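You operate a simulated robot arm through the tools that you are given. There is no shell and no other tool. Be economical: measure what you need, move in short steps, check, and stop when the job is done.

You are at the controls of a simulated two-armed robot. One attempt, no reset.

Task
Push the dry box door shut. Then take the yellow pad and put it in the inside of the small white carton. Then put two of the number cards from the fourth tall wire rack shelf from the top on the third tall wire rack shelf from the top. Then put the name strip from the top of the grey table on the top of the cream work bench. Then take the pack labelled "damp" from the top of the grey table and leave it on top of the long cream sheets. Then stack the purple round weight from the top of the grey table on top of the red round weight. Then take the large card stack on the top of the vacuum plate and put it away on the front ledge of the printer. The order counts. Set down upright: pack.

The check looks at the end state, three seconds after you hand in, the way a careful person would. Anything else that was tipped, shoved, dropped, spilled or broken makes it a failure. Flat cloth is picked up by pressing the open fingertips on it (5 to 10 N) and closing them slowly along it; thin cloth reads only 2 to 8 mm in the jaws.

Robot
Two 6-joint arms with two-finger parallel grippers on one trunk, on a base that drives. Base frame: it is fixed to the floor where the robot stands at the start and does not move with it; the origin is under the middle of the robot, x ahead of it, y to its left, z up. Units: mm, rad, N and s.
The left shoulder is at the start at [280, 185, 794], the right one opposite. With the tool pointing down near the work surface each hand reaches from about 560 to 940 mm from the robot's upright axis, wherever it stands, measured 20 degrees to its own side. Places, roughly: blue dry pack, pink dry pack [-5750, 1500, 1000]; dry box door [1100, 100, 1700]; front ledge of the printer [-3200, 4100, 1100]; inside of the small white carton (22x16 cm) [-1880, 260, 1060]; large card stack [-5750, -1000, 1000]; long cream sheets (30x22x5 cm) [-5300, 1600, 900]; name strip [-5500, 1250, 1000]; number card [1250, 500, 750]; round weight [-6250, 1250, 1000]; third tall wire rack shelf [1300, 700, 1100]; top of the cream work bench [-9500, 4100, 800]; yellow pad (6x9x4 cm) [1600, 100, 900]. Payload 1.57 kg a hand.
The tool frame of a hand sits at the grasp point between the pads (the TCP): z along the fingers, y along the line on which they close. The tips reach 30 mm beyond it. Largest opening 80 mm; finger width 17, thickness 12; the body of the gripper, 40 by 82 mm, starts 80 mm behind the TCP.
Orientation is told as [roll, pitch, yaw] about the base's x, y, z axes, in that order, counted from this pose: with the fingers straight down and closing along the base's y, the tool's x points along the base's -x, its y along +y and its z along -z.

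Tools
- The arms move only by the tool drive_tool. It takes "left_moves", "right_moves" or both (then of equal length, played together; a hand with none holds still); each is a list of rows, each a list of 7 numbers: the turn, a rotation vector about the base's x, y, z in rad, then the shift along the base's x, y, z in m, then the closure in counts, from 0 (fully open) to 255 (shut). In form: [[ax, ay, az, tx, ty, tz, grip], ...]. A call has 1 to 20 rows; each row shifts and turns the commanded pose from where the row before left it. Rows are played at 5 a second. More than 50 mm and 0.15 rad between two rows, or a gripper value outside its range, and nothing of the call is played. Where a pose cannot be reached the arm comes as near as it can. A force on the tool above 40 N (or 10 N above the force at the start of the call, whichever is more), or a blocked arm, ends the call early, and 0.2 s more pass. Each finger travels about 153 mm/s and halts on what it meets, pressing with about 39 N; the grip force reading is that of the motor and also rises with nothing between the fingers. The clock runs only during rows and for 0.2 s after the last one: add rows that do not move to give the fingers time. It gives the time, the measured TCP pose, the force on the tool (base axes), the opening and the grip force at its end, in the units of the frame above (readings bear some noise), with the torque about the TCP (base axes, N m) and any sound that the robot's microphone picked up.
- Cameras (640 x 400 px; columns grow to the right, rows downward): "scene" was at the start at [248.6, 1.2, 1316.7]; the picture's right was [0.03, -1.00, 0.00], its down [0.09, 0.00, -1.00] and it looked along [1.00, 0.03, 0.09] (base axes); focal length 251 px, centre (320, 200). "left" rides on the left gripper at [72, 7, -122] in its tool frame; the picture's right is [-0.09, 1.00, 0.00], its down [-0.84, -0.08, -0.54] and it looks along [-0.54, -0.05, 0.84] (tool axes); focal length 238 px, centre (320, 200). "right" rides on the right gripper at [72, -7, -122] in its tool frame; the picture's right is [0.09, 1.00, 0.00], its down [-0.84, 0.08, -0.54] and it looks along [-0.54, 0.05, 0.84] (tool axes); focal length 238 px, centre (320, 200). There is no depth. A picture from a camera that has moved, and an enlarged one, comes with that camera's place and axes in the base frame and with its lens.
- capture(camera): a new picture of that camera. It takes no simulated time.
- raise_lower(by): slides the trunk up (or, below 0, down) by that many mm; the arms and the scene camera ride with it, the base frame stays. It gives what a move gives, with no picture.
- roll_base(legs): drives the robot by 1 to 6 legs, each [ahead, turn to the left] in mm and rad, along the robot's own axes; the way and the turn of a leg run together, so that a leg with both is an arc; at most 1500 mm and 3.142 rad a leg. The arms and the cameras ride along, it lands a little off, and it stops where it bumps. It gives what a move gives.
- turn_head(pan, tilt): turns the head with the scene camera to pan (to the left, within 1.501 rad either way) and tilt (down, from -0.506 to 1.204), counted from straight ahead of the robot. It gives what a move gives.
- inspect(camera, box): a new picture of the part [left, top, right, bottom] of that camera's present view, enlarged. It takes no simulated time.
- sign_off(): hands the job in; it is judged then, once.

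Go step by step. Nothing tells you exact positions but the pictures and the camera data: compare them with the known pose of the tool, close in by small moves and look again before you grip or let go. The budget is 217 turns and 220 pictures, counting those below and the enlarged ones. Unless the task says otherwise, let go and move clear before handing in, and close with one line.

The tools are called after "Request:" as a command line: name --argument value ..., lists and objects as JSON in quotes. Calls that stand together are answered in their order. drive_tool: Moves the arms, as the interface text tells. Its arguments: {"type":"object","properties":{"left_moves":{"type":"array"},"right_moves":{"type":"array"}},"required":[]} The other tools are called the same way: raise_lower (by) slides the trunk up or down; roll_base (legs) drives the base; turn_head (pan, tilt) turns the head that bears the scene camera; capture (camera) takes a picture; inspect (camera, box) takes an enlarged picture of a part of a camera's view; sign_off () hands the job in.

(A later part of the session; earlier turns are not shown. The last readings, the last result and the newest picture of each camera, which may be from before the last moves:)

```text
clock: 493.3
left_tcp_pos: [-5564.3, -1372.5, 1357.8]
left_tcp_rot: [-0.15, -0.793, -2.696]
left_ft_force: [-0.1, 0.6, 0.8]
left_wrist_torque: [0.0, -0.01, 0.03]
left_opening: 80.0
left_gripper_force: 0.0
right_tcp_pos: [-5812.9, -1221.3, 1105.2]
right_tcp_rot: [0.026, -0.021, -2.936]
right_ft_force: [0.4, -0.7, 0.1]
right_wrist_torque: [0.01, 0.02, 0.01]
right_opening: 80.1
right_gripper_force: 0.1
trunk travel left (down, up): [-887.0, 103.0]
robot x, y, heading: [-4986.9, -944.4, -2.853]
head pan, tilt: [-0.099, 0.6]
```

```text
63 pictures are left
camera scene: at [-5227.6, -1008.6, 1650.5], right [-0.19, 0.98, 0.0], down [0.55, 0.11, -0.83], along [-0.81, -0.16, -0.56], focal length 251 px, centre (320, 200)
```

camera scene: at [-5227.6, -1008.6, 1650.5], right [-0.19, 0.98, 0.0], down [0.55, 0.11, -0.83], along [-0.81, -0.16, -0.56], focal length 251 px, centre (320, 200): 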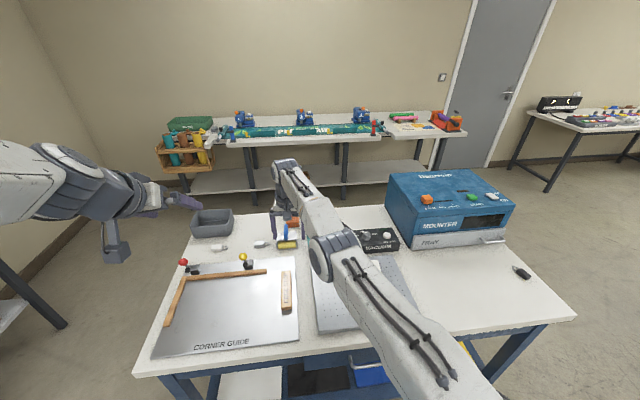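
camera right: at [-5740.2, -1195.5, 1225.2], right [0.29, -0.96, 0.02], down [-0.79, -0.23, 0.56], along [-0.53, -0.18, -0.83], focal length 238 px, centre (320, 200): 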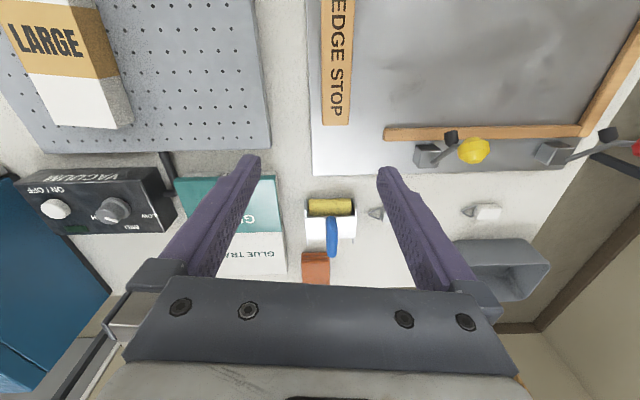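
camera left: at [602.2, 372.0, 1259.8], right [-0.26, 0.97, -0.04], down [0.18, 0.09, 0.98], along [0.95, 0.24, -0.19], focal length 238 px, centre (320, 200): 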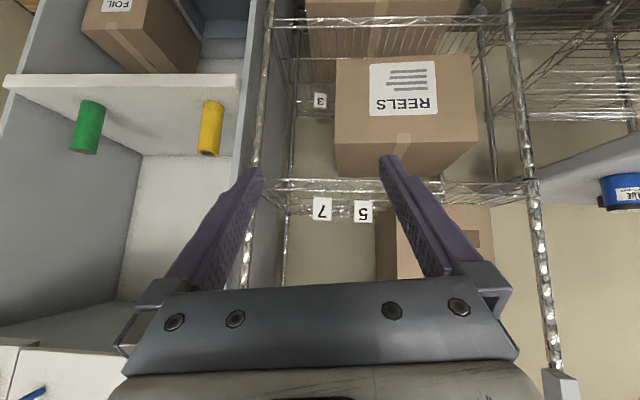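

Now move the right hand sideways over the stack.

Request:
drive_tool --right_moves '[[0, 0, 0, 0.002, 0.041, 0, 0], [0, 0, 0, 0.002, 0.041, 0, 0], [0, 0, 0, 0.002, 0.041, 0, 0], [0, 0, 0, 0.002, 0.041, 0, 0], [0, 0, 0, 0.002, 0.041, 0, 0], [0, 0, 0, 0, 0.041, 0, 0], [0, 0, 0, 0, 0.041, -0.02, 0], [0, 0, 0, 0, 0, -0.03, 0], [0, 0, 0, 0, 0, 0, 0]]'

Request:
capture --camera "right"

```text
clock: 495.3
left_tcp_pos: [-5565.5, -1371.1, 1357.4]
left_tcp_rot: [-0.15, -0.793, -2.697]
left_ft_force: [0.6, 0.3, 1.4]
left_wrist_torque: [0.0, -0.01, 0.02]
left_opening: 79.8
left_gripper_force: 0.1
right_tcp_pos: [-5917.0, -998.4, 1063.7]
right_tcp_rot: [0.024, -0.019, -2.933]
right_ft_force: [-0.2, -0.1, 0.0]
right_wrist_torque: [0.0, 0.02, 0.02]
right_opening: 80.1
right_gripper_force: 0.0
right hand out of reach, approached as far as the arm can: row 1, 2, 3, 4, 5, 6, 7
trunk travel left (down, up): [-887.0, 103.0]
robot x, y, heading: [-4989.8, -942.1, -2.85]
head pan, tilt: [-0.099, 0.6]
```

```text
62 pictures are left
camera right: at [-5844.5, -972.3, 1183.7], right [0.29, -0.96, 0.02], down [-0.8, -0.23, 0.56], along [-0.53, -0.18, -0.83], focal length 238 px, centre (320, 200)
```

right: 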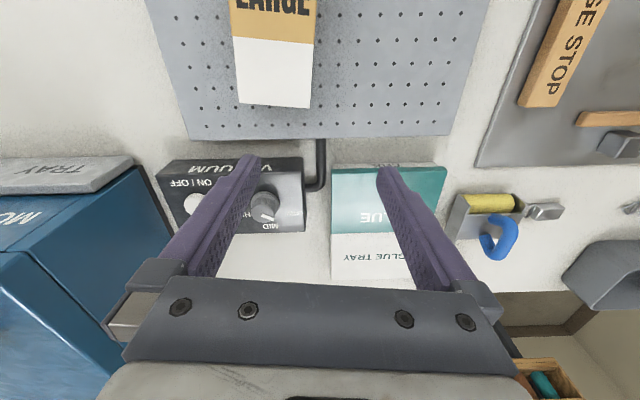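

Request:
capture --camera "scene"

```text
61 pictures are left
camera scene: at [-5227.8, -1008.6, 1650.5], right [-0.19, 0.98, 0.0], down [0.55, 0.11, -0.82], along [-0.81, -0.16, -0.57], focal length 251 px, centre (320, 200)
```

scene: 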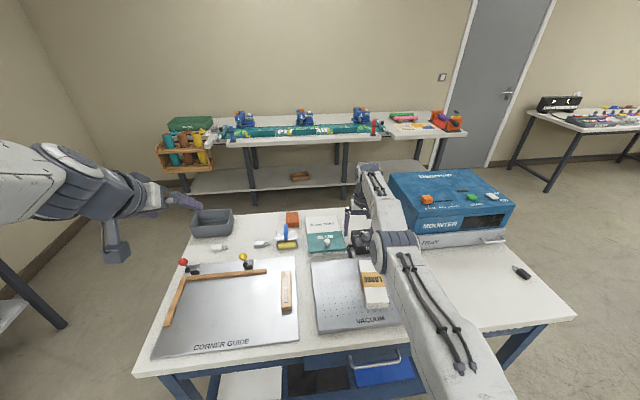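

The right arm is nearly stretched out. Pull it straight back towards the robot to bend the elbow.

Request:
drive_tool --right_moves '[[0, 0, 0, 0.0287, 0.0086, 0.01, 0], [0, 0, 0, 0.0287, 0.0086, 0.01, 0], [0, 0, 0, 0.0287, 0.0086, 0.01, 0], [0, 0, 0, 0, 0, 0, 0]]'

```text
clock: 496.3
left_tcp_pos: [-5564.7, -1371.5, 1357.7]
left_tcp_rot: [-0.149, -0.792, -2.696]
left_ft_force: [-0.7, 0.1, 0.3]
left_wrist_torque: [0.04, -0.01, -0.03]
left_opening: 80.1
left_gripper_force: 0.2
right_tcp_pos: [-5916.6, -993.9, 1085.0]
right_tcp_rot: [0.024, -0.019, -2.937]
right_ft_force: [0.9, -0.2, 0.7]
right_wrist_torque: [0.0, 0.0, 0.02]
right_opening: 79.5
right_gripper_force: 0.1
right hand out of reach, approached as far as the arm can: row 1, 2, 3
trunk travel left (down, up): [-887.0, 103.0]
robot x, y, heading: [-4991.4, -947.7, -2.853]
head pan, tilt: [-0.099, 0.6]
```

The wrist seems to have flipped branch at full stretch. Raise, rotate back +1.6 to the earlier configuration, then try retracting.

Request:
raise_lower --by 100

Request:
drive_tool --right_moves '[[0, 0, 0.145, 0, 0, 0, 0], [0, 0, 0.145, 0, 0, 0, 0], [0, 0, 0.145, 0, 0, 0, 0], [0, 0, 0.145, 0, 0, 0, 0], [0, 0, 0.145, 0, 0, 0, 0], [0, 0, 0.145, 0, 0, 0, 0], [0, 0, 0.145, 0, 0, 0, 0], [0, 0, 0.145, 0, 0, 0, 0], [0, 0, 0.145, 0, 0, 0, 0], [0, 0, 0.145, 0, 0, 0, 0], [0, 0, 0.145, 0, 0, 0, 0], [0, 0, 0, 0.03, 0.009, 0, 0], [0, 0, 0, 0.03, 0.009, 0, 0], [0, 0, 0, 0.03, 0.009, 0, 0], [0, 0, 0, 0, 0, 0, 0]]'

Request:
capture --camera "scene"

```text
clock: 497.6
left_tcp_pos: [-5563.5, -1372.0, 1458.0]
left_tcp_rot: [-0.151, -0.792, -2.698]
left_ft_force: [0.0, 0.3, 0.7]
left_wrist_torque: [0.01, 0.0, 0.02]
left_opening: 80.0
left_gripper_force: 0.0
right_tcp_pos: [-5918.0, -995.0, 1184.0]
right_tcp_rot: [0.023, -0.018, -2.938]
right_ft_force: [-0.1, 0.2, 0.0]
right_wrist_torque: [-0.02, 0.02, -0.03]
right_opening: 80.1
right_gripper_force: 0.1
trunk travel left (down, up): [-987.0, 3.0]
robot x, y, heading: [-4989.3, -945.6, -2.852]
head pan, tilt: [-0.099, 0.6]
```

```text
clock: 500.8
left_tcp_pos: [-5563.4, -1372.7, 1457.3]
left_tcp_rot: [-0.15, -0.792, -2.697]
left_ft_force: [-0.6, -0.5, 0.0]
left_wrist_torque: [0.02, 0.02, 0.02]
left_opening: 80.0
left_gripper_force: 0.1
right_tcp_pos: [-5907.3, -990.2, 1185.4]
right_tcp_rot: [0.026, -0.02, -1.34]
right_ft_force: [-0.1, 0.7, -0.2]
right_wrist_torque: [-0.01, 0.0, 0.02]
right_opening: 79.9
right_gripper_force: 0.0
right hand out of reach, approached as far as the arm can: row 5, 12, 13, 14
trunk travel left (down, up): [-987.0, 3.0]
robot x, y, heading: [-4988.3, -945.5, -2.851]
head pan, tilt: [-0.099, 0.6]
```

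```text
60 pictures are left
camera scene: at [-5227.7, -1008.5, 1750.5], right [-0.19, 0.98, 0.0], down [0.55, 0.11, -0.83], along [-0.81, -0.16, -0.56], focal length 251 px, centre (320, 200)
```

scene: 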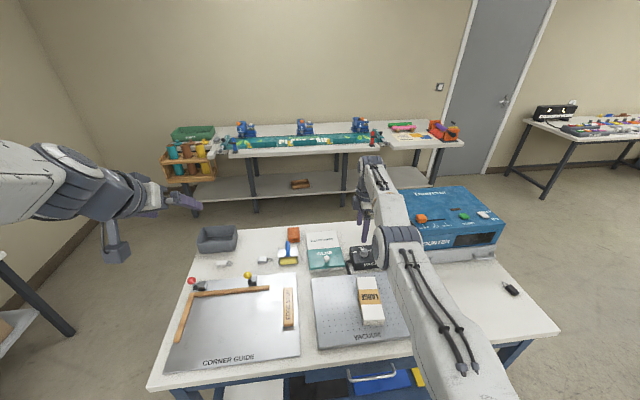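

Try freeing the elbow with a combined tilt and inward/downward motion.

Request:
drive_tool --right_moves '[[0.042, -0.139, 0, 0.04, 0.012, -0.01, 0], [0.042, -0.139, 0, 0.04, 0.012, -0.01, 0], [0.042, -0.139, 0, 0.04, 0.012, -0.01, 0], [0, 0, 0, 0, 0, 0, 0]]'

```text
clock: 501.8
left_tcp_pos: [-5564.0, -1372.5, 1456.1]
left_tcp_rot: [-0.149, -0.792, -2.697]
left_ft_force: [0.6, -1.3, -0.6]
left_wrist_torque: [0.01, -0.01, 0.03]
left_opening: 80.0
left_gripper_force: 0.0
right_tcp_pos: [-5815.7, -957.4, 1180.9]
right_tcp_rot: [0.479, 0.007, -1.343]
right_ft_force: [-1.0, 0.5, -0.1]
right_wrist_torque: [-0.01, 0.04, 0.03]
right_opening: 79.8
right_gripper_force: 0.1
right hand out of reach, approached as far as the arm can: row 1, 2, 3
trunk travel left (down, up): [-987.0, 3.0]
robot x, y, heading: [-4990.3, -943.4, -2.852]
head pan, tilt: [-0.099, 0.6]
```

Request:
drive_tool --right_moves '[[-0.042, 0.139, 0, 0.01, 0.003, -0.02, 0], [-0.042, 0.139, 0, 0.01, 0.003, -0.02, 0], [-0.042, 0.139, 0, 0.01, 0.003, -0.02, 0], [-0.042, 0.139, 0, 0.01, 0.003, -0.02, 0], [-0.042, 0.139, 0, 0.01, 0.003, -0.02, 0], [-0.042, 0.139, 0, 0.01, 0.003, -0.02, 0], [0, 0, 0, 0, 0, 0, 0]]'

Request:
capture --camera "scene"

```text
clock: 503.4
left_tcp_pos: [-5563.7, -1372.4, 1457.1]
left_tcp_rot: [-0.15, -0.793, -2.697]
left_ft_force: [0.3, -0.1, -0.1]
left_wrist_torque: [0.03, 0.01, 0.02]
left_opening: 80.2
left_gripper_force: 0.0
right_tcp_pos: [-5763.3, -926.3, 1071.0]
right_tcp_rot: [-0.32, 0.033, -1.35]
right_ft_force: [0.5, -0.4, 0.3]
right_wrist_torque: [0.0, 0.01, -0.01]
right_opening: 79.8
right_gripper_force: 0.0
right hand out of reach, approached as far as the arm can: row 1, 5, 6
trunk travel left (down, up): [-987.0, 3.0]
robot x, y, heading: [-4988.4, -943.6, -2.852]
head pan, tilt: [-0.099, 0.6]
```

```text
59 pictures are left
camera scene: at [-5227.7, -1008.4, 1750.5], right [-0.19, 0.98, 0.0], down [0.55, 0.11, -0.82], along [-0.81, -0.16, -0.57], focal length 251 px, centre (320, 200)
```

scene: 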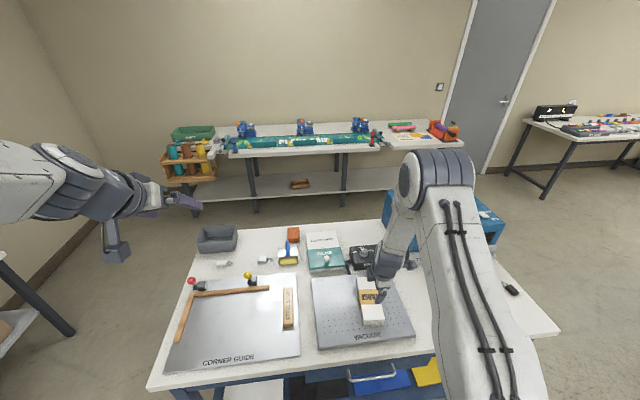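

The elbow is up again. Level the hand, raise it, and rotate the jaws across the stack's width.

Request:
drive_tool --right_moves '[[0.042, -0.139, 0, 0, 0, 0.02, 0], [0.042, -0.139, 0, 0, 0, 0.02, 0], [0.014, -0.048, 0, 0, 0, 0.02, 0], [0, 0, -0.145, 0, 0, 0, 0], [0, 0, -0.145, 0, 0, 0, 0], [0, 0, -0.145, 0, 0, 0, 0], [0, 0, -0.145, 0, 0, 0, 0], [0, 0, -0.145, 0, 0, 0, 0], [0, 0, -0.145, 0, 0, 0, 0], [0, 0, -0.145, 0, 0, 0, 0], [0, 0, -0.145, 0, 0, 0, 0], [0, 0, -0.145, 0, 0, 0, 0], [0, 0, -0.145, 0, 0, 0, 0], [0, 0, -0.145, 0, 0, 0, 0], [0, 0, 0, 0, 0, 0, 0]]'

Request:
capture --camera "right"

```text
clock: 506.6
left_tcp_pos: [-5565.1, -1372.1, 1457.6]
left_tcp_rot: [-0.151, -0.793, -2.695]
left_ft_force: [1.0, 0.2, 0.1]
left_wrist_torque: [0.03, -0.01, 0.03]
left_opening: 80.1
left_gripper_force: 0.0
right_tcp_pos: [-5761.3, -942.4, 1115.1]
right_tcp_rot: [-0.136, -0.02, -2.935]
right_ft_force: [1.0, -1.1, -0.1]
right_wrist_torque: [-0.03, 0.01, 0.02]
right_opening: 80.3
right_gripper_force: 0.1
right hand out of reach, approached as far as the arm can: row 1, 2
trunk travel left (down, up): [-987.0, 3.0]
robot x, y, heading: [-4988.8, -939.5, -2.854]
head pan, tilt: [-0.099, 0.6]
```

```text
58 pictures are left
camera right: at [-5684.9, -935.3, 1236.7], right [0.29, -0.95, -0.14], down [-0.78, -0.32, 0.54], along [-0.56, -0.05, -0.83], focal length 238 px, centre (320, 200)
```

right: 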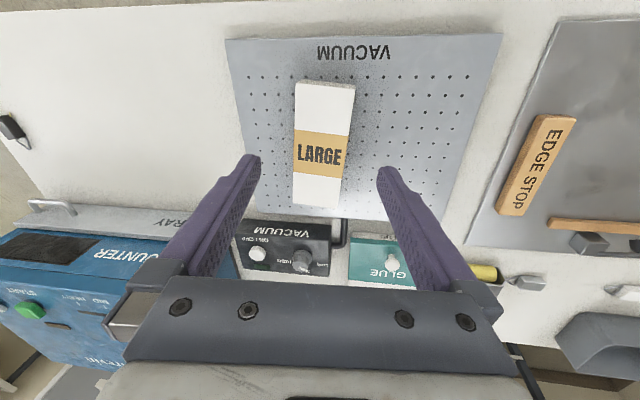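

Stack corners give ~77 mm width, centre (-5828,-931), aligned with the jaws. Level the roll and move above it.

Request:
drive_tool --right_moves '[[-0.133, -0.028, 0, -0.02, 0.003, -0.01, 0], [0, 0, 0.02, -0.02, 0.004, -0.02, 0], [0, 0, 0, -0.02, 0.004, -0.02, 0], [0, 0, 0, -0.007, 0, -0.02, 0], [0, 0, 0, 0, 0, 0, 0]]'

Request:
capture --camera "right"

```text
clock: 507.8
left_tcp_pos: [-5564.4, -1372.8, 1457.6]
left_tcp_rot: [-0.151, -0.792, -2.696]
left_ft_force: [0.5, 0.6, -0.1]
left_wrist_torque: [0.03, -0.02, 0.0]
left_opening: 80.0
left_gripper_force: 0.0
right_tcp_pos: [-5829.9, -930.7, 1046.0]
right_tcp_rot: [0.0, -0.019, -2.915]
right_ft_force: [0.1, 0.4, -0.4]
right_wrist_torque: [-0.02, 0.0, -0.02]
right_opening: 80.2
right_gripper_force: 0.1
trunk travel left (down, up): [-987.0, 3.0]
robot x, y, heading: [-4990.0, -943.9, -2.85]
head pan, tilt: [-0.099, 0.6]
```

```text
57 pictures are left
camera right: at [-5757.2, -906.3, 1166.9], right [0.31, -0.95, 0.0], down [-0.79, -0.26, 0.56], along [-0.53, -0.17, -0.83], focal length 238 px, centre (320, 200)
```

right: 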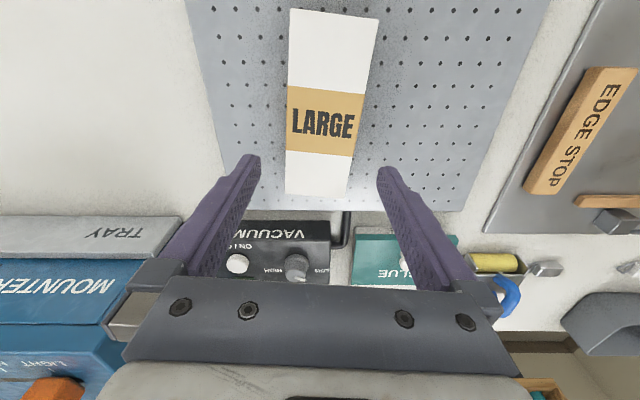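

Parallax gives top z≈926 and width ≈75 mm; tool yaw matches. Centre and descend to just above the stack.

Request:
drive_tool --right_moves '[[0, 0, 0, 0.009, -0.0006, -0.03, 0], [0, 0, 0, 0, 0, -0.03, 0], [0, 0, 0, 0, 0, -0.018, 0], [0, 0, 0, 0, 0, 0, 0]]'

Request:
capture --camera "right"

```text
clock: 508.8
left_tcp_pos: [-5565.3, -1372.1, 1456.9]
left_tcp_rot: [-0.15, -0.793, -2.696]
left_ft_force: [0.2, -0.2, -0.6]
left_wrist_torque: [0.01, 0.01, 0.02]
left_opening: 80.1
left_gripper_force: 0.1
right_tcp_pos: [-5819.5, -932.5, 967.9]
right_tcp_rot: [-0.001, -0.018, -2.914]
right_ft_force: [-0.5, 0.1, -0.1]
right_wrist_torque: [-0.03, 0.02, -0.01]
right_opening: 80.0
right_gripper_force: 0.1
trunk travel left (down, up): [-987.0, 3.0]
robot x, y, heading: [-4988.6, -945.4, -2.849]
head pan, tilt: [-0.099, 0.6]
```

```text
56 pictures are left
camera right: at [-5746.8, -908.1, 1089.0], right [0.31, -0.95, 0.0], down [-0.79, -0.26, 0.56], along [-0.53, -0.17, -0.83], focal length 238 px, centre (320, 200)
```

right: 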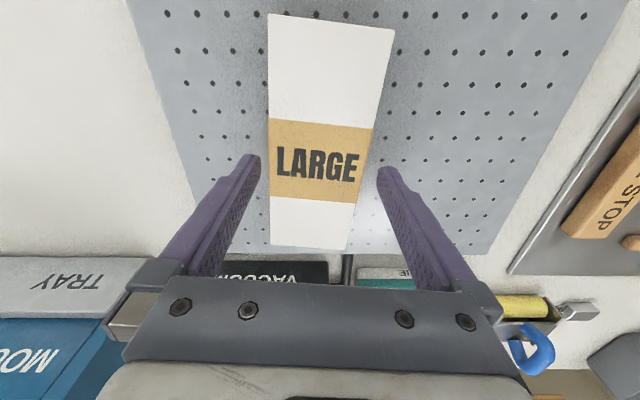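

Width reads ≈72 mm; shift 2.4 mm and lower the open jaws around the stack.

Request:
drive_tool --right_moves '[[0, 0, 0, -0.0007, 0.0023, -0.006, 0], [0, 0, 0, 0, 0, -0.006, 0], [0, 0, 0, 0, 0, -0.006, 0], [0, 0, 0, 0, 0, -0.005, 0], [0, 0, 0, 0, 0, 0, 0]]'

Request:
capture --camera "right"

```text
clock: 510.0
left_tcp_pos: [-5563.5, -1372.1, 1456.3]
left_tcp_rot: [-0.149, -0.793, -2.696]
left_ft_force: [-0.4, 0.3, 0.2]
left_wrist_torque: [-0.03, 0.0, 0.0]
left_opening: 80.0
left_gripper_force: 0.0
right_tcp_pos: [-5820.4, -929.6, 943.6]
right_tcp_rot: [0.0, -0.019, -2.914]
right_ft_force: [0.1, -0.1, -0.9]
right_wrist_torque: [0.02, -0.02, -0.02]
right_opening: 79.9
right_gripper_force: 0.1
trunk travel left (down, up): [-987.0, 3.0]
robot x, y, heading: [-4990.7, -945.2, -2.855]
head pan, tilt: [-0.099, 0.6]
```

```text
55 pictures are left
camera right: at [-5747.5, -905.5, 1065.7], right [0.31, -0.95, 0.0], down [-0.79, -0.26, 0.56], along [-0.53, -0.17, -0.83], focal length 238 px, centre (320, 200)
```

right: 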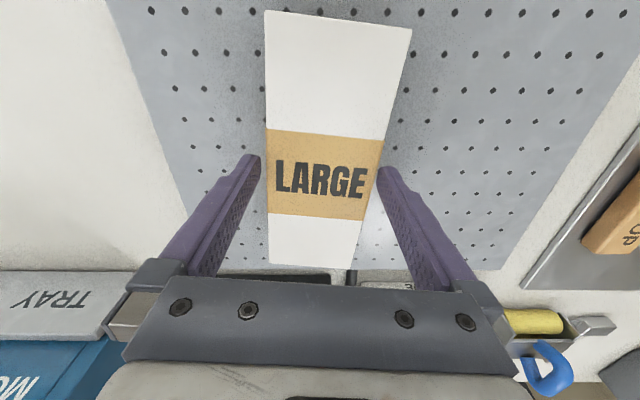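

Request:
drive_tool --right_moves '[[0, 0, 0, 0.0005, -0.0014, -0.004, 0], [0, 0, 0, 0, 0, -0.004, 0], [0, 0, 0, 0, 0, -0.004, 0], [0, 0, 0, 0, 0, 0, 0]]'

Request:
inspect --camera "scene" --box '[330, 230, 430, 350]'

```text
clock: 511.0
left_tcp_pos: [-5564.8, -1371.9, 1457.3]
left_tcp_rot: [-0.148, -0.793, -2.696]
left_ft_force: [0.0, 0.8, 0.8]
left_wrist_torque: [-0.01, 0.01, -0.02]
left_opening: 79.9
left_gripper_force: 0.2
right_tcp_pos: [-5819.3, -931.8, 932.9]
right_tcp_rot: [0.0, -0.02, -2.915]
right_ft_force: [0.5, 0.1, 0.1]
right_wrist_torque: [0.03, -0.01, -0.02]
right_opening: 80.0
right_gripper_force: 0.1
trunk travel left (down, up): [-987.0, 3.0]
robot x, y, heading: [-4988.2, -944.9, -2.847]
head pan, tilt: [-0.099, 0.6]
```

```text
3.33 times, centred on (380, 290) of scene
camera zoom: at [-5227.7, -1008.5, 1750.5], right [-0.19, 0.98, 0.0], down [0.55, 0.11, -0.83], along [-0.81, -0.16, -0.57], focal length 838 px, centre (120, -100)
```

zoom: 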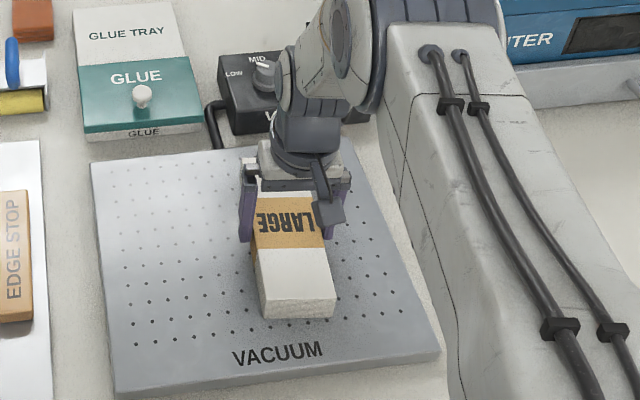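

Jaws straddle the stack. Close and test-lift.

Request:
drive_tool --right_moves '[[0, 0, 0, 0, 0, 0, 15], [0, 0, 0, 0, 0, 0, 30], [0, 0, 0, 0, 0, 0, 60], [0, 0, 0, 0, 0, 0, 255], [0, 0, 0, 0, 0, 0, 255]]'

Request:
drive_tool --right_moves '[[0, 0, 0, 0, 0, 0.005, 255], [0, 0, 0, 0, 0, 0.006, 255], [0, 0, 0, 0, 0, 0.01, 255], [0, 0, 0, 0, 0, 0.015, 255], [0, 0, 0, 0, 0, 0, 255]]'

Request:
capture --camera "right"

```text
clock: 512.2
left_tcp_pos: [-5563.7, -1371.8, 1457.4]
left_tcp_rot: [-0.15, -0.792, -2.698]
left_ft_force: [-0.3, -0.4, 0.7]
left_wrist_torque: [-0.04, 0.0, -0.03]
left_opening: 79.9
left_gripper_force: 0.0
right_tcp_pos: [-5819.7, -930.4, 934.3]
right_tcp_rot: [-0.001, -0.019, -2.914]
right_ft_force: [0.0, 0.2, 0.1]
right_wrist_torque: [0.0, 0.03, -0.08]
right_opening: 73.5
right_gripper_force: 39.0
trunk travel left (down, up): [-987.0, 3.0]
robot x, y, heading: [-4987.4, -948.4, -2.849]
head pan, tilt: [-0.099, 0.6]
```

```text
clock: 513.4
left_tcp_pos: [-5564.5, -1372.6, 1457.3]
left_tcp_rot: [-0.151, -0.791, -2.697]
left_ft_force: [-0.1, 0.4, -0.7]
left_wrist_torque: [0.01, 0.01, -0.01]
left_opening: 79.8
left_gripper_force: 0.1
right_tcp_pos: [-5819.1, -930.6, 966.4]
right_tcp_rot: [-0.001, -0.017, -2.915]
right_ft_force: [-0.7, -0.5, -3.9]
right_wrist_torque: [-0.01, -0.03, -0.03]
right_opening: 73.6
right_gripper_force: 38.6
trunk travel left (down, up): [-987.0, 3.0]
robot x, y, heading: [-4987.8, -943.2, -2.85]
head pan, tilt: [-0.099, 0.6]
```

```text
53 pictures are left
camera right: at [-5746.8, -905.9, 1088.2], right [0.31, -0.95, 0.0], down [-0.79, -0.26, 0.56], along [-0.53, -0.17, -0.83], focal length 238 px, centre (320, 200)
```

right: 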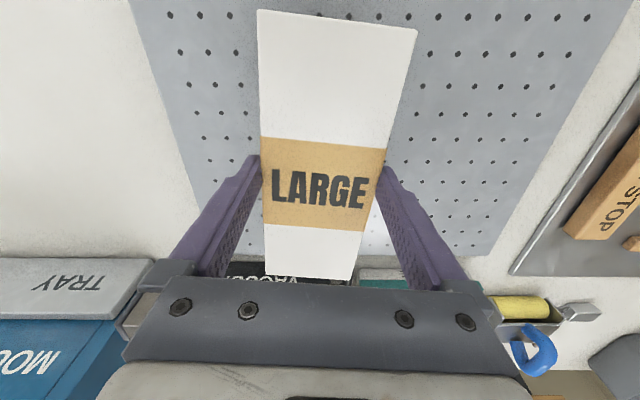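

The stack is held. Raise it, back off, and drive to where I can see the printer.

Request:
drive_tool --right_moves '[[0, 0, 0, 0, 0, 0.03, 255], [0, 0, 0, 0, 0, 0.04, 255], [0, 0, 0, 0, 0, 0.04, 255], [0, 0, 0, 0, 0, 0.04, 255], [0, 0, 0, 0, 0, 0.03, 255], [0, 0, 0, 0, 0, 0, 255]]'

Request:
roll_base --legs '[[-350, 0], [0, -2.529], [1300, 0], [1048, 0], [0, 0.667]]'

Request:
turn_head --pan 0 --tilt 0.25

Request:
capture --camera "scene"

```text
clock: 514.8
left_tcp_pos: [-5564.1, -1372.4, 1457.4]
left_tcp_rot: [-0.15, -0.792, -2.698]
left_ft_force: [-0.7, -0.2, 1.0]
left_wrist_torque: [0.01, 0.0, 0.01]
left_opening: 79.9
left_gripper_force: 0.0
right_tcp_pos: [-5820.5, -931.3, 1147.8]
right_tcp_rot: [0.0, -0.019, -2.916]
right_ft_force: [0.4, 0.5, -2.9]
right_wrist_torque: [0.01, -0.04, -0.01]
right_opening: 73.6
right_gripper_force: 39.1
trunk travel left (down, up): [-987.0, 3.0]
robot x, y, heading: [-4989.2, -943.3, -2.852]
head pan, tilt: [-0.099, 0.6]
```

```text
clock: 536.1
left_tcp_pos: [-3405.8, 1677.3, 1457.5]
left_tcp_rot: [-0.15, -0.794, 1.702]
left_ft_force: [-0.3, -0.2, 0.4]
left_wrist_torque: [-0.01, -0.03, 0.01]
left_opening: 80.0
left_gripper_force: 0.1
right_tcp_pos: [-2906.2, 1783.0, 1148.1]
right_tcp_rot: [-0.002, -0.018, 1.484]
right_ft_force: [0.0, 1.2, -3.8]
right_wrist_torque: [-0.07, -0.05, 0.0]
right_opening: 73.7
right_gripper_force: 39.4
trunk travel left (down, up): [-987.0, 3.0]
robot x, y, heading: [-3173.8, 998.0, 1.544]
head pan, tilt: [-0.099, 0.6]
```

```text
clock: 536.9
left_tcp_pos: [-3405.0, 1677.4, 1456.8]
left_tcp_rot: [-0.148, -0.792, 1.701]
left_ft_force: [1.1, -0.2, 1.0]
left_wrist_torque: [0.0, -0.02, -0.01]
left_opening: 80.0
left_gripper_force: 0.0
right_tcp_pos: [-2906.3, 1783.6, 1148.1]
right_tcp_rot: [0.0, -0.019, 1.483]
right_ft_force: [-0.8, -0.2, -3.2]
right_wrist_torque: [-0.04, 0.0, -0.01]
right_opening: 73.7
right_gripper_force: 39.5
trunk travel left (down, up): [-987.0, 3.0]
robot x, y, heading: [-3175.8, 995.4, 1.547]
head pan, tilt: [0.0, 0.25]
```

```text
52 pictures are left
camera scene: at [-3169.9, 1249.2, 1782.6], right [1.0, -0.02, 0.0], down [-0.01, -0.25, -0.97], along [0.02, 0.97, -0.25], focal length 251 px, centre (320, 200)
```

scene: 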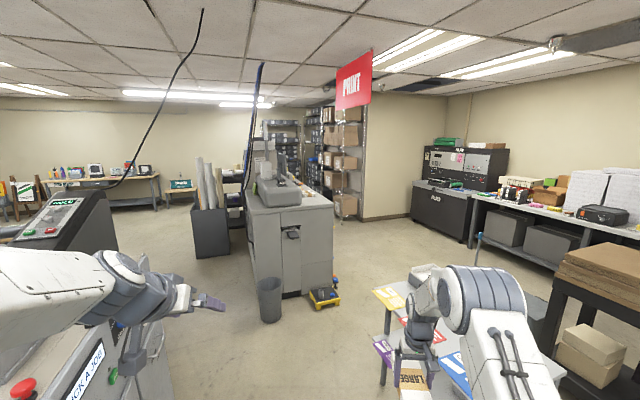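

Request:
inspect --camera "scene" --box '[230, 120, 370, 310]'

```text
2.11 times, centred on (300, 215) of scene
camera zoom: at [-3169.9, 1249.2, 1782.6], right [1.0, -0.02, 0.0], down [-0.01, -0.25, -0.97], along [0.02, 0.97, -0.25], focal length 529 px, centre (362, 168)
```

zoom: 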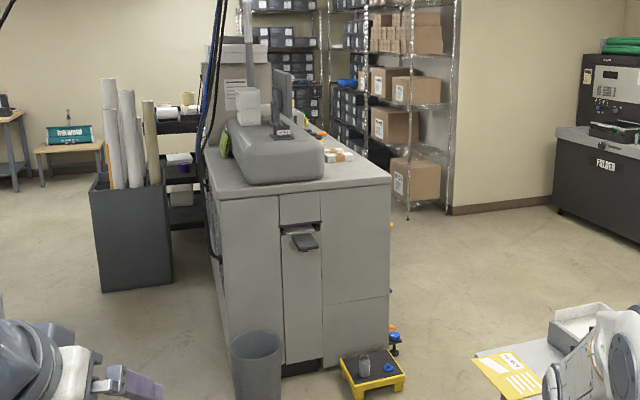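

The printer's front faces +x with a free ledge near (-3170,4010). Drive round the small table to its front.

Request:
roll_base --legs '[[0, 0.067], [876, 0], [876, 0], [0, -0.757]]'

Request:
capture --camera "scene"

```text
clock: 548.2
left_tcp_pos: [-3022.7, 3430.5, 1457.7]
left_tcp_rot: [-0.151, -0.793, 1.033]
left_ft_force: [-0.4, 0.9, -1.0]
left_wrist_torque: [0.01, 0.01, -0.02]
left_opening: 79.7
left_gripper_force: 0.0
right_tcp_pos: [-2562.7, 3206.2, 1147.9]
right_tcp_rot: [-0.001, -0.02, 0.815]
right_ft_force: [-0.9, -1.0, -3.4]
right_wrist_torque: [-0.05, 0.05, 0.0]
right_opening: 73.6
right_gripper_force: 38.8
trunk travel left (down, up): [-987.0, 3.0]
robot x, y, heading: [-3264.3, 2757.9, 0.882]
head pan, tilt: [0.0, 0.25]
```

```text
50 pictures are left
camera scene: at [-3099.9, 2948.6, 1782.7], right [0.77, -0.64, 0.0], down [-0.16, -0.19, -0.97], along [0.62, 0.75, -0.25], focal length 251 px, centre (320, 200)
```

scene: 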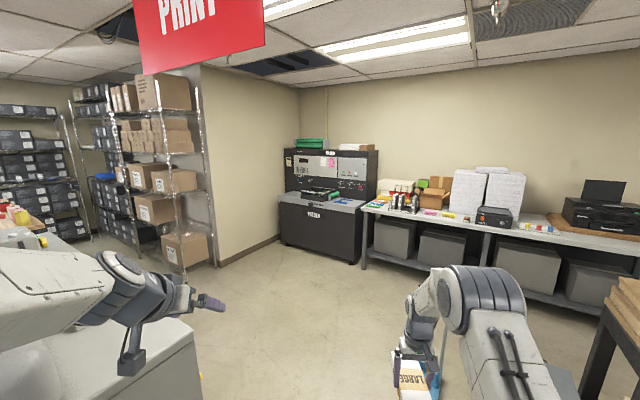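

Floor ahead is clear. Continue to the front of the printer and turn to face it.

Request:
roll_base --legs '[[0, -0.04], [1000, 0], [600, 0], [0, 1.3], [0, 1.21]]'

Request:
turn_head --pan 0 --tilt 0.55

Request:
capture --camera "scene"

```text
clock: 553.1
left_tcp_pos: [-2435.1, 4082.4, 1457.2]
left_tcp_rot: [-0.149, -0.793, 1.037]
left_ft_force: [-0.4, 0.1, 0.1]
left_wrist_torque: [-0.01, 0.0, 0.01]
left_opening: 79.8
left_gripper_force: 0.0
right_tcp_pos: [-1979.7, 3857.9, 1146.8]
right_tcp_rot: [0.0, -0.017, 0.82]
right_ft_force: [0.3, -0.5, -3.0]
right_wrist_torque: [-0.05, 0.02, 0.01]
right_opening: 73.4
right_gripper_force: 39.3
trunk travel left (down, up): [-987.0, 3.0]
robot x, y, heading: [-2676.1, 3406.1, 0.98]
head pan, tilt: [0.0, 0.25]
stopped in leg 2: the robot was blocked; the commanded pose is now the measured one
```

```text
clock: 553.9
left_tcp_pos: [-2437.0, 4085.4, 1456.3]
left_tcp_rot: [-0.148, -0.792, 1.038]
left_ft_force: [0.0, 0.2, -0.5]
left_wrist_torque: [-0.02, -0.01, -0.02]
left_opening: 79.7
left_gripper_force: 0.1
right_tcp_pos: [-1981.1, 3859.7, 1147.3]
right_tcp_rot: [0.001, -0.017, 0.821]
right_ft_force: [0.2, 0.4, -3.5]
right_wrist_torque: [-0.01, 0.03, 0.0]
right_opening: 73.8
right_gripper_force: 39.2
trunk travel left (down, up): [-987.0, 3.0]
robot x, y, heading: [-2670.3, 3405.4, 0.979]
head pan, tilt: [0.0, 0.55]
```

```text
49 pictures are left
camera scene: at [-2532.6, 3610.7, 1755.1], right [0.83, -0.56, 0.0], down [-0.29, -0.43, -0.85], along [0.47, 0.71, -0.52], focal length 251 px, centre (320, 200)
```

scene: 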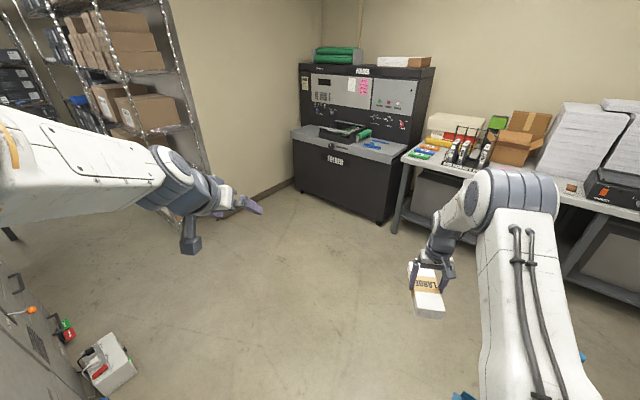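

Blocked by something. Look around both sides of the base.

Request:
turn_head --pan 1.4 --tilt 0.9

Request:
capture --camera "scene"

Request:
turn_head --pan -1.3 --tilt 0.9

Request:
capture --camera "scene"

```text
clock: 555.5
left_tcp_pos: [-2435.8, 4084.1, 1455.0]
left_tcp_rot: [-0.147, -0.795, 1.04]
left_ft_force: [0.6, 0.9, 0.7]
left_wrist_torque: [0.01, 0.02, 0.0]
left_opening: 80.0
left_gripper_force: 0.0
right_tcp_pos: [-1980.1, 3858.6, 1146.2]
right_tcp_rot: [0.0, -0.015, 0.822]
right_ft_force: [0.3, 0.6, -3.8]
right_wrist_torque: [-0.04, -0.01, 0.02]
right_opening: 73.4
right_gripper_force: 38.9
trunk travel left (down, up): [-987.0, 3.0]
robot x, y, heading: [-2672.7, 3405.9, 0.979]
head pan, tilt: [1.4, 0.901]
```

```text
48 pictures are left
camera scene: at [-2637.1, 3587.9, 1725.7], right [0.69, 0.72, 0.0], down [0.57, -0.54, -0.62], along [-0.45, 0.43, -0.78], focal length 251 px, centre (320, 200)
```

scene: 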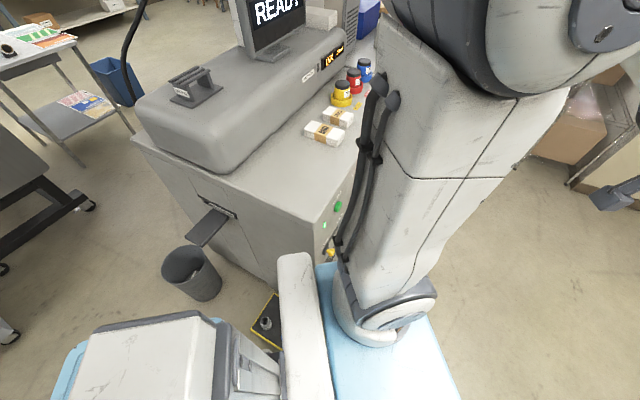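

```text
clock: 557.9
left_tcp_pos: [-2437.3, 4084.5, 1456.4]
left_tcp_rot: [-0.149, -0.792, 1.04]
left_ft_force: [-0.7, -0.4, 0.1]
left_wrist_torque: [0.03, 0.03, -0.01]
left_opening: 80.0
left_gripper_force: 0.0
right_tcp_pos: [-1979.7, 3859.8, 1146.7]
right_tcp_rot: [0.0, -0.015, 0.822]
right_ft_force: [0.6, -0.5, -3.8]
right_wrist_torque: [-0.02, 0.03, 0.01]
right_opening: 73.7
right_gripper_force: 39.2
trunk travel left (down, up): [-987.0, 3.0]
robot x, y, heading: [-2674.8, 3402.9, 0.983]
head pan, tilt: [-1.3, 0.901]
```

```text
47 pictures are left
camera scene: at [-2510.7, 3512.2, 1725.7], right [-0.31, -0.95, 0.0], down [-0.74, 0.25, -0.62], along [0.59, -0.19, -0.78], focal length 251 px, centre (320, 200)
```

scene: 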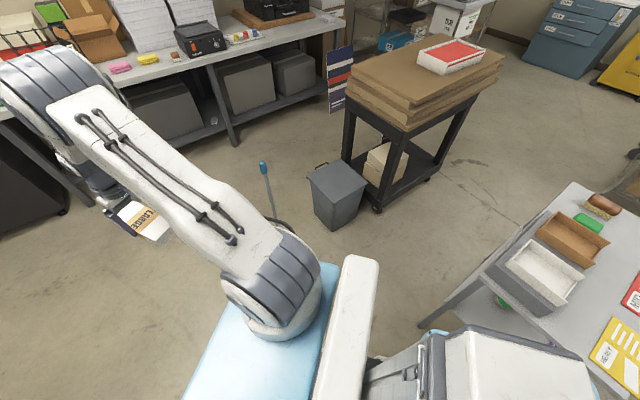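

I was likely stopped by the printer corner or the yellow stool on my left. Check the stool closely.

Request:
turn_head --pan 1.5 --tilt 1.1

Request:
inspect --camera "scene" --box '[160, 120, 440, 340]'

```text
clock: 560.3
left_tcp_pos: [-2435.9, 4084.1, 1456.1]
left_tcp_rot: [-0.149, -0.792, 1.038]
left_ft_force: [-0.8, -0.7, -0.1]
left_wrist_torque: [0.0, 0.01, 0.05]
left_opening: 80.0
left_gripper_force: 0.0
right_tcp_pos: [-1980.6, 3860.1, 1146.5]
right_tcp_rot: [0.0, -0.016, 0.824]
right_ft_force: [-0.5, 0.5, -3.4]
right_wrist_torque: [0.0, 0.04, -0.01]
right_opening: 73.8
right_gripper_force: 38.4
trunk travel left (down, up): [-987.0, 3.0]
robot x, y, heading: [-2671.9, 3407.1, 0.979]
head pan, tilt: [1.499, 1.1]
```

```text
1.82 times, centred on (300, 230) of scene
camera zoom: at [-2632.2, 3574.6, 1711.9], right [0.61, 0.79, 0.0], down [0.7, -0.55, -0.45], along [-0.36, 0.28, -0.89], focal length 457 px, centre (356, 146)
```

zoom: 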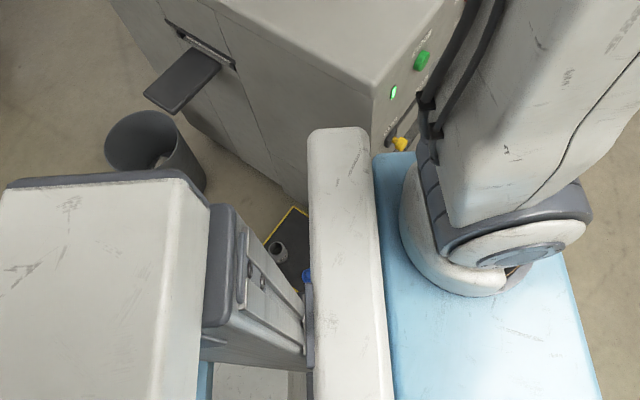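

Stool items still stand; I seem to be between the stool (left) and the small table (right). Forward along my present heading leads away from both, so ease forward.

Request:
roll_base --legs '[[120, 0]]'

Request:
inspect --camera "scene" --box '[160, 120, 440, 340]'

```text
clock: 561.5
left_tcp_pos: [-2443.4, 4130.4, 1458.2]
left_tcp_rot: [-0.148, -0.793, 1.086]
left_ft_force: [0.2, 0.3, 1.1]
left_wrist_torque: [0.03, 0.02, -0.01]
left_opening: 80.2
left_gripper_force: 0.0
right_tcp_pos: [-1979.0, 3926.1, 1146.0]
right_tcp_rot: [0.003, -0.014, 0.874]
right_ft_force: [1.0, -1.1, -3.2]
right_wrist_torque: [0.0, 0.0, 0.0]
right_opening: 73.3
right_gripper_force: 38.8
trunk travel left (down, up): [-987.0, 3.0]
robot x, y, heading: [-2643.4, 3437.2, 1.12]
head pan, tilt: [1.499, 1.1]
stopped in leg 1: the robot was blocked; the commanded pose is now the measured one
```

```text
1.82 times, centred on (300, 230) of scene
camera zoom: at [-2628.0, 3611.1, 1712.1], right [0.5, 0.87, 0.0], down [0.77, -0.44, -0.45], along [-0.39, 0.23, -0.89], focal length 457 px, centre (356, 146)
```

zoom: 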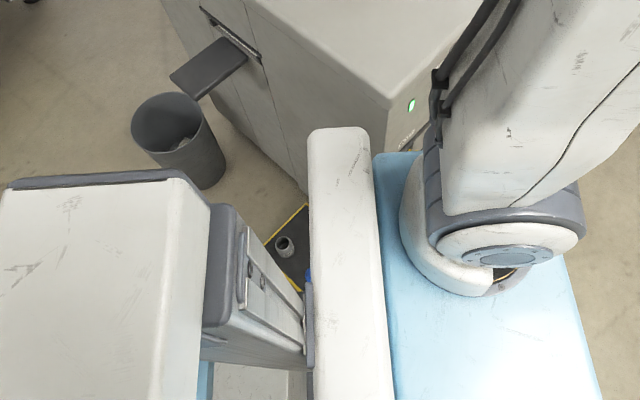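

Contact is on the left, likely the stool jammed against the printer. Reverse gently to release, then look.

Request:
roll_base --legs '[[-250, 0]]'

Request:
turn_head --pan 1.1 --tilt 1.1

Request:
capture --camera "scene"

```text
clock: 563.3
left_tcp_pos: [-2547.6, 3911.9, 1456.8]
left_tcp_rot: [-0.147, -0.794, 1.085]
left_ft_force: [-0.2, 0.0, 0.8]
left_wrist_torque: [0.01, 0.0, -0.02]
left_opening: 79.9
left_gripper_force: 0.1
right_tcp_pos: [-2084.8, 3705.7, 1146.4]
right_tcp_rot: [0.001, -0.016, 0.87]
right_ft_force: [0.3, 0.0, -4.0]
right_wrist_torque: [-0.03, 0.0, -0.02]
right_opening: 73.4
right_gripper_force: 38.9
trunk travel left (down, up): [-987.0, 3.0]
robot x, y, heading: [-2751.8, 3217.5, 1.115]
head pan, tilt: [1.499, 1.1]
```

```text
clock: 564.1
left_tcp_pos: [-2547.5, 3910.8, 1456.6]
left_tcp_rot: [-0.149, -0.794, 1.084]
left_ft_force: [-0.3, -0.8, -1.2]
left_wrist_torque: [0.02, 0.03, -0.01]
left_opening: 80.1
left_gripper_force: 0.0
right_tcp_pos: [-2085.5, 3705.5, 1145.5]
right_tcp_rot: [0.002, -0.017, 0.872]
right_ft_force: [0.0, -0.2, -2.2]
right_wrist_torque: [-0.03, 0.02, 0.0]
right_opening: 73.2
right_gripper_force: 38.9
trunk travel left (down, up): [-987.0, 3.0]
robot x, y, heading: [-2752.0, 3219.3, 1.118]
head pan, tilt: [1.1, 1.1]
```

```text
44 pictures are left
camera scene: at [-2718.2, 3411.1, 1711.9], right [0.8, 0.6, 0.0], down [0.54, -0.71, -0.45], along [-0.27, 0.36, -0.89], focal length 251 px, centre (320, 200)
```

scene: 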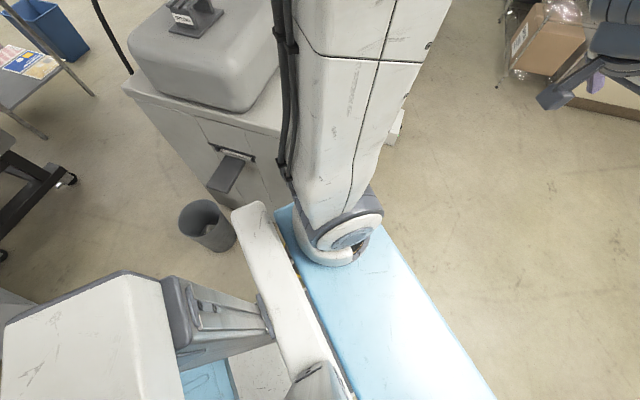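

Reversing was free. Before moving further in this tight spot, look at the table on the right/rear side.

Request:
turn_head --pan -1.5 --tilt 1.0

Request:
capture --camera "scene"

Request:
capture --camera "right"

```text
clock: 566.5
left_tcp_pos: [-2548.9, 3911.3, 1457.6]
left_tcp_rot: [-0.149, -0.795, 1.086]
left_ft_force: [0.9, 0.8, -0.6]
left_wrist_torque: [-0.01, -0.02, -0.01]
left_opening: 79.9
left_gripper_force: 0.0
right_tcp_pos: [-2084.6, 3707.0, 1147.3]
right_tcp_rot: [0.002, -0.015, 0.871]
right_ft_force: [-0.7, -0.2, -3.1]
right_wrist_torque: [-0.04, 0.01, -0.03]
right_opening: 73.6
right_gripper_force: 39.0
trunk travel left (down, up): [-987.0, 3.0]
robot x, y, heading: [-2751.2, 3215.6, 1.12]
head pan, tilt: [-1.499, 1.0]
```

```text
43 pictures are left
camera scene: at [-2615.4, 3334.9, 1718.5], right [-0.37, -0.93, 0.0], down [-0.78, 0.31, -0.54], along [0.5, -0.2, -0.84], focal length 251 px, centre (320, 200)
```

scene: 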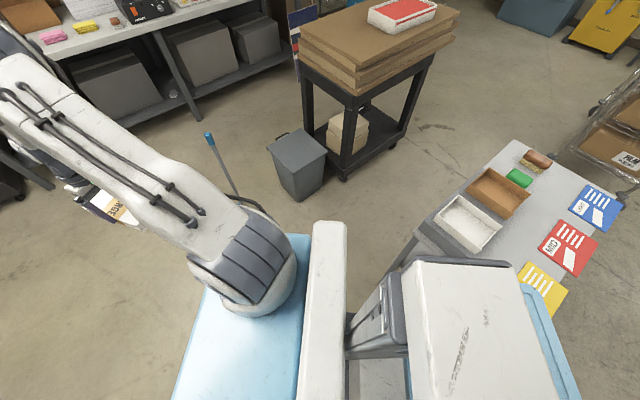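

```text
42 pictures are left
camera right: at [-2125.3, 3646.0, 1267.4], right [-0.82, 0.57, 0.0], down [0.47, 0.68, 0.55], along [0.32, 0.46, -0.83], focal length 238 px, centre (320, 200)
```

right: 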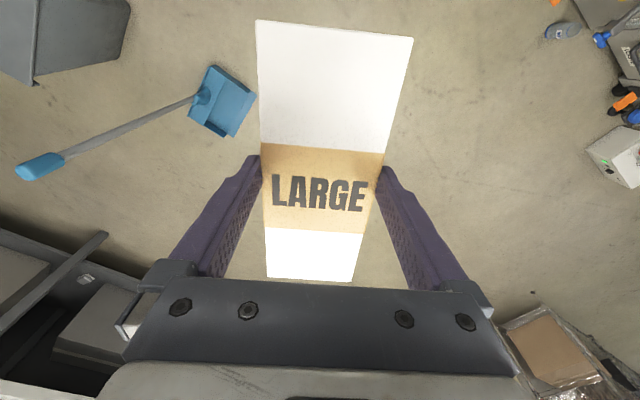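

The table is well behind-right, so there is free room on my right. Turn right away from the stool, move off, then come round to face the printer's front.

Request:
roll_base --legs '[[0, -0.62], [560, 0], [0, 1.07], [480, 0], [0, 1.78]]'

Request:
turn_head --pan 0 --tilt 0.6

Request:
capture --camera "scene"

```text
clock: 580.8
left_tcp_pos: [-2937.9, 3684.2, 1457.7]
left_tcp_rot: [-0.148, -0.793, -2.958]
left_ft_force: [0.8, -0.1, 0.1]
left_wrist_torque: [0.01, -0.01, -0.01]
left_opening: 80.2
left_gripper_force: 0.0
right_tcp_pos: [-3065.8, 4175.1, 1145.7]
right_tcp_rot: [0.002, -0.016, 3.113]
right_ft_force: [0.4, -0.2, -3.8]
right_wrist_torque: [-0.06, -0.04, 0.0]
right_opening: 73.6
right_gripper_force: 39.0
trunk travel left (down, up): [-987.0, 3.0]
robot x, y, heading: [-2272.3, 3960.3, -2.926]
head pan, tilt: [-1.499, 1.0]
```

```text
clock: 582.4
left_tcp_pos: [-2938.7, 3684.9, 1456.8]
left_tcp_rot: [-0.148, -0.794, -2.955]
left_ft_force: [0.0, -0.1, 0.2]
left_wrist_torque: [0.0, 0.0, 0.03]
left_opening: 79.9
left_gripper_force: 0.0
right_tcp_pos: [-3065.5, 4174.9, 1145.3]
right_tcp_rot: [0.003, -0.015, 3.115]
right_ft_force: [0.4, -0.7, -3.2]
right_wrist_torque: [0.02, -0.06, 0.01]
right_opening: 73.7
right_gripper_force: 38.8
trunk travel left (down, up): [-987.0, 3.0]
robot x, y, heading: [-2268.1, 3954.1, -2.922]
head pan, tilt: [0.0, 0.6]
```

```text
41 pictures are left
camera scene: at [-2511.6, 3901.4, 1750.5], right [-0.22, 0.98, 0.0], down [0.55, 0.12, -0.82], along [-0.81, -0.18, -0.57], focal length 251 px, centre (320, 200)
```

scene: 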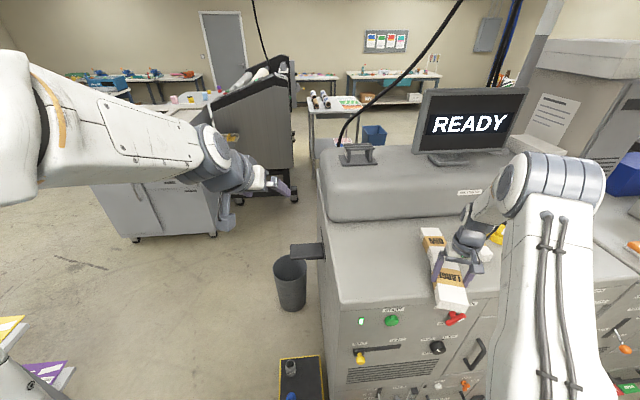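

Facing the printer front: its ledge (z≈1050) is free at the left end. Raise the stack, approach 80 mm, and move it over the free spot.

Request:
drive_tool --right_moves '[[0, 0, 0, 0, 0, 0.02, 255], [0, 0, 0, 0, 0, 0.02, 255], [0, 0, 0, 0, -0.03, 0, 255], [0, 0, 0, 0, -0.03, 0, 255], [0, 0, 0, 0, 0, 0, 255]]'

Request:
roll_base --legs '[[80, 0]]'

Request:
drive_tool --right_moves '[[0, 0, 0.05, -0.004, -0.028, 0, 255], [0, 0, 0.05, -0.004, -0.028, 0, 255], [0, 0, 0.06, -0.004, -0.028, 0, 255], [0, 0, 0, -0.004, -0.028, 0, 255], [0, 0, 0, 0, 0, 0, 255]]'

Request:
capture --camera "right"

Request:
capture --camera "scene"

```text
clock: 583.6
left_tcp_pos: [-2939.3, 3685.9, 1457.1]
left_tcp_rot: [-0.148, -0.793, -2.955]
left_ft_force: [-0.5, 0.3, -0.2]
left_wrist_torque: [0.01, 0.0, -0.03]
left_opening: 80.0
left_gripper_force: 0.0
right_tcp_pos: [-3067.0, 4113.7, 1185.1]
right_tcp_rot: [0.0, -0.018, 3.113]
right_ft_force: [0.4, -0.6, -3.4]
right_wrist_torque: [0.03, -0.04, -0.03]
right_opening: 73.5
right_gripper_force: 38.8
trunk travel left (down, up): [-987.0, 3.0]
robot x, y, heading: [-2272.1, 3956.5, -2.93]
head pan, tilt: [0.0, 0.6]
```

```text
clock: 584.7
left_tcp_pos: [-3018.3, 3668.7, 1454.7]
left_tcp_rot: [-0.148, -0.795, -2.958]
left_ft_force: [0.4, 0.0, 1.1]
left_wrist_torque: [-0.01, 0.03, 0.0]
left_opening: 80.0
left_gripper_force: 0.1
right_tcp_pos: [-3143.2, 4099.1, 1184.8]
right_tcp_rot: [0.002, -0.014, 3.111]
right_ft_force: [0.4, 0.8, -3.5]
right_wrist_torque: [0.02, -0.05, 0.0]
right_opening: 73.7
right_gripper_force: 38.8
trunk travel left (down, up): [-987.0, 3.0]
robot x, y, heading: [-2347.8, 3939.0, -2.926]
head pan, tilt: [0.0, 0.6]
```

```text
clock: 585.9
left_tcp_pos: [-3017.9, 3668.2, 1456.9]
left_tcp_rot: [-0.149, -0.793, -2.959]
left_ft_force: [0.4, -1.1, 0.3]
left_wrist_torque: [-0.01, 0.02, 0.04]
left_opening: 80.1
left_gripper_force: 0.0
right_tcp_pos: [-3159.0, 3985.2, 1185.8]
right_tcp_rot: [0.003, -0.014, -3.01]
right_ft_force: [-0.1, 0.0, -2.8]
right_wrist_torque: [-0.02, -0.05, -0.01]
right_opening: 73.8
right_gripper_force: 39.4
trunk travel left (down, up): [-987.0, 3.0]
robot x, y, heading: [-2346.4, 3938.0, -2.929]
head pan, tilt: [0.0, 0.6]
```

```text
40 pictures are left
camera right: at [-3084.3, 4003.2, 1307.0], right [0.22, -0.98, 0.0], down [-0.81, -0.18, 0.55], along [-0.54, -0.12, -0.83], focal length 238 px, centre (320, 200)
```

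right: 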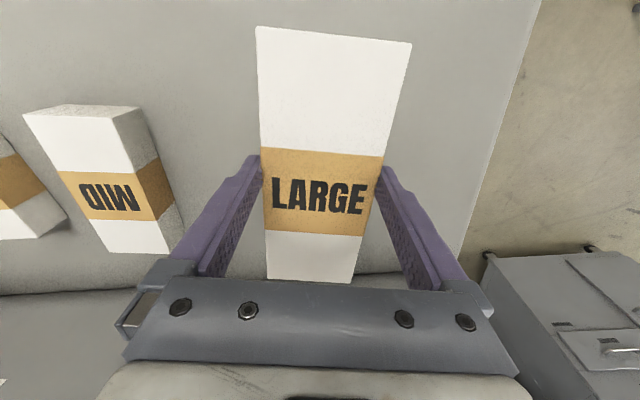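

```text
39 pictures are left
camera scene: at [-2589.4, 3884.4, 1750.5], right [-0.21, 0.98, 0.0], down [0.55, 0.12, -0.82], along [-0.81, -0.18, -0.57], focal length 251 px, centre (320, 200)
```

scene: 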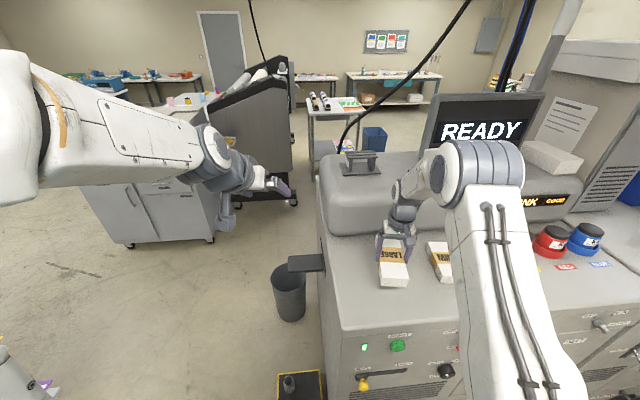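

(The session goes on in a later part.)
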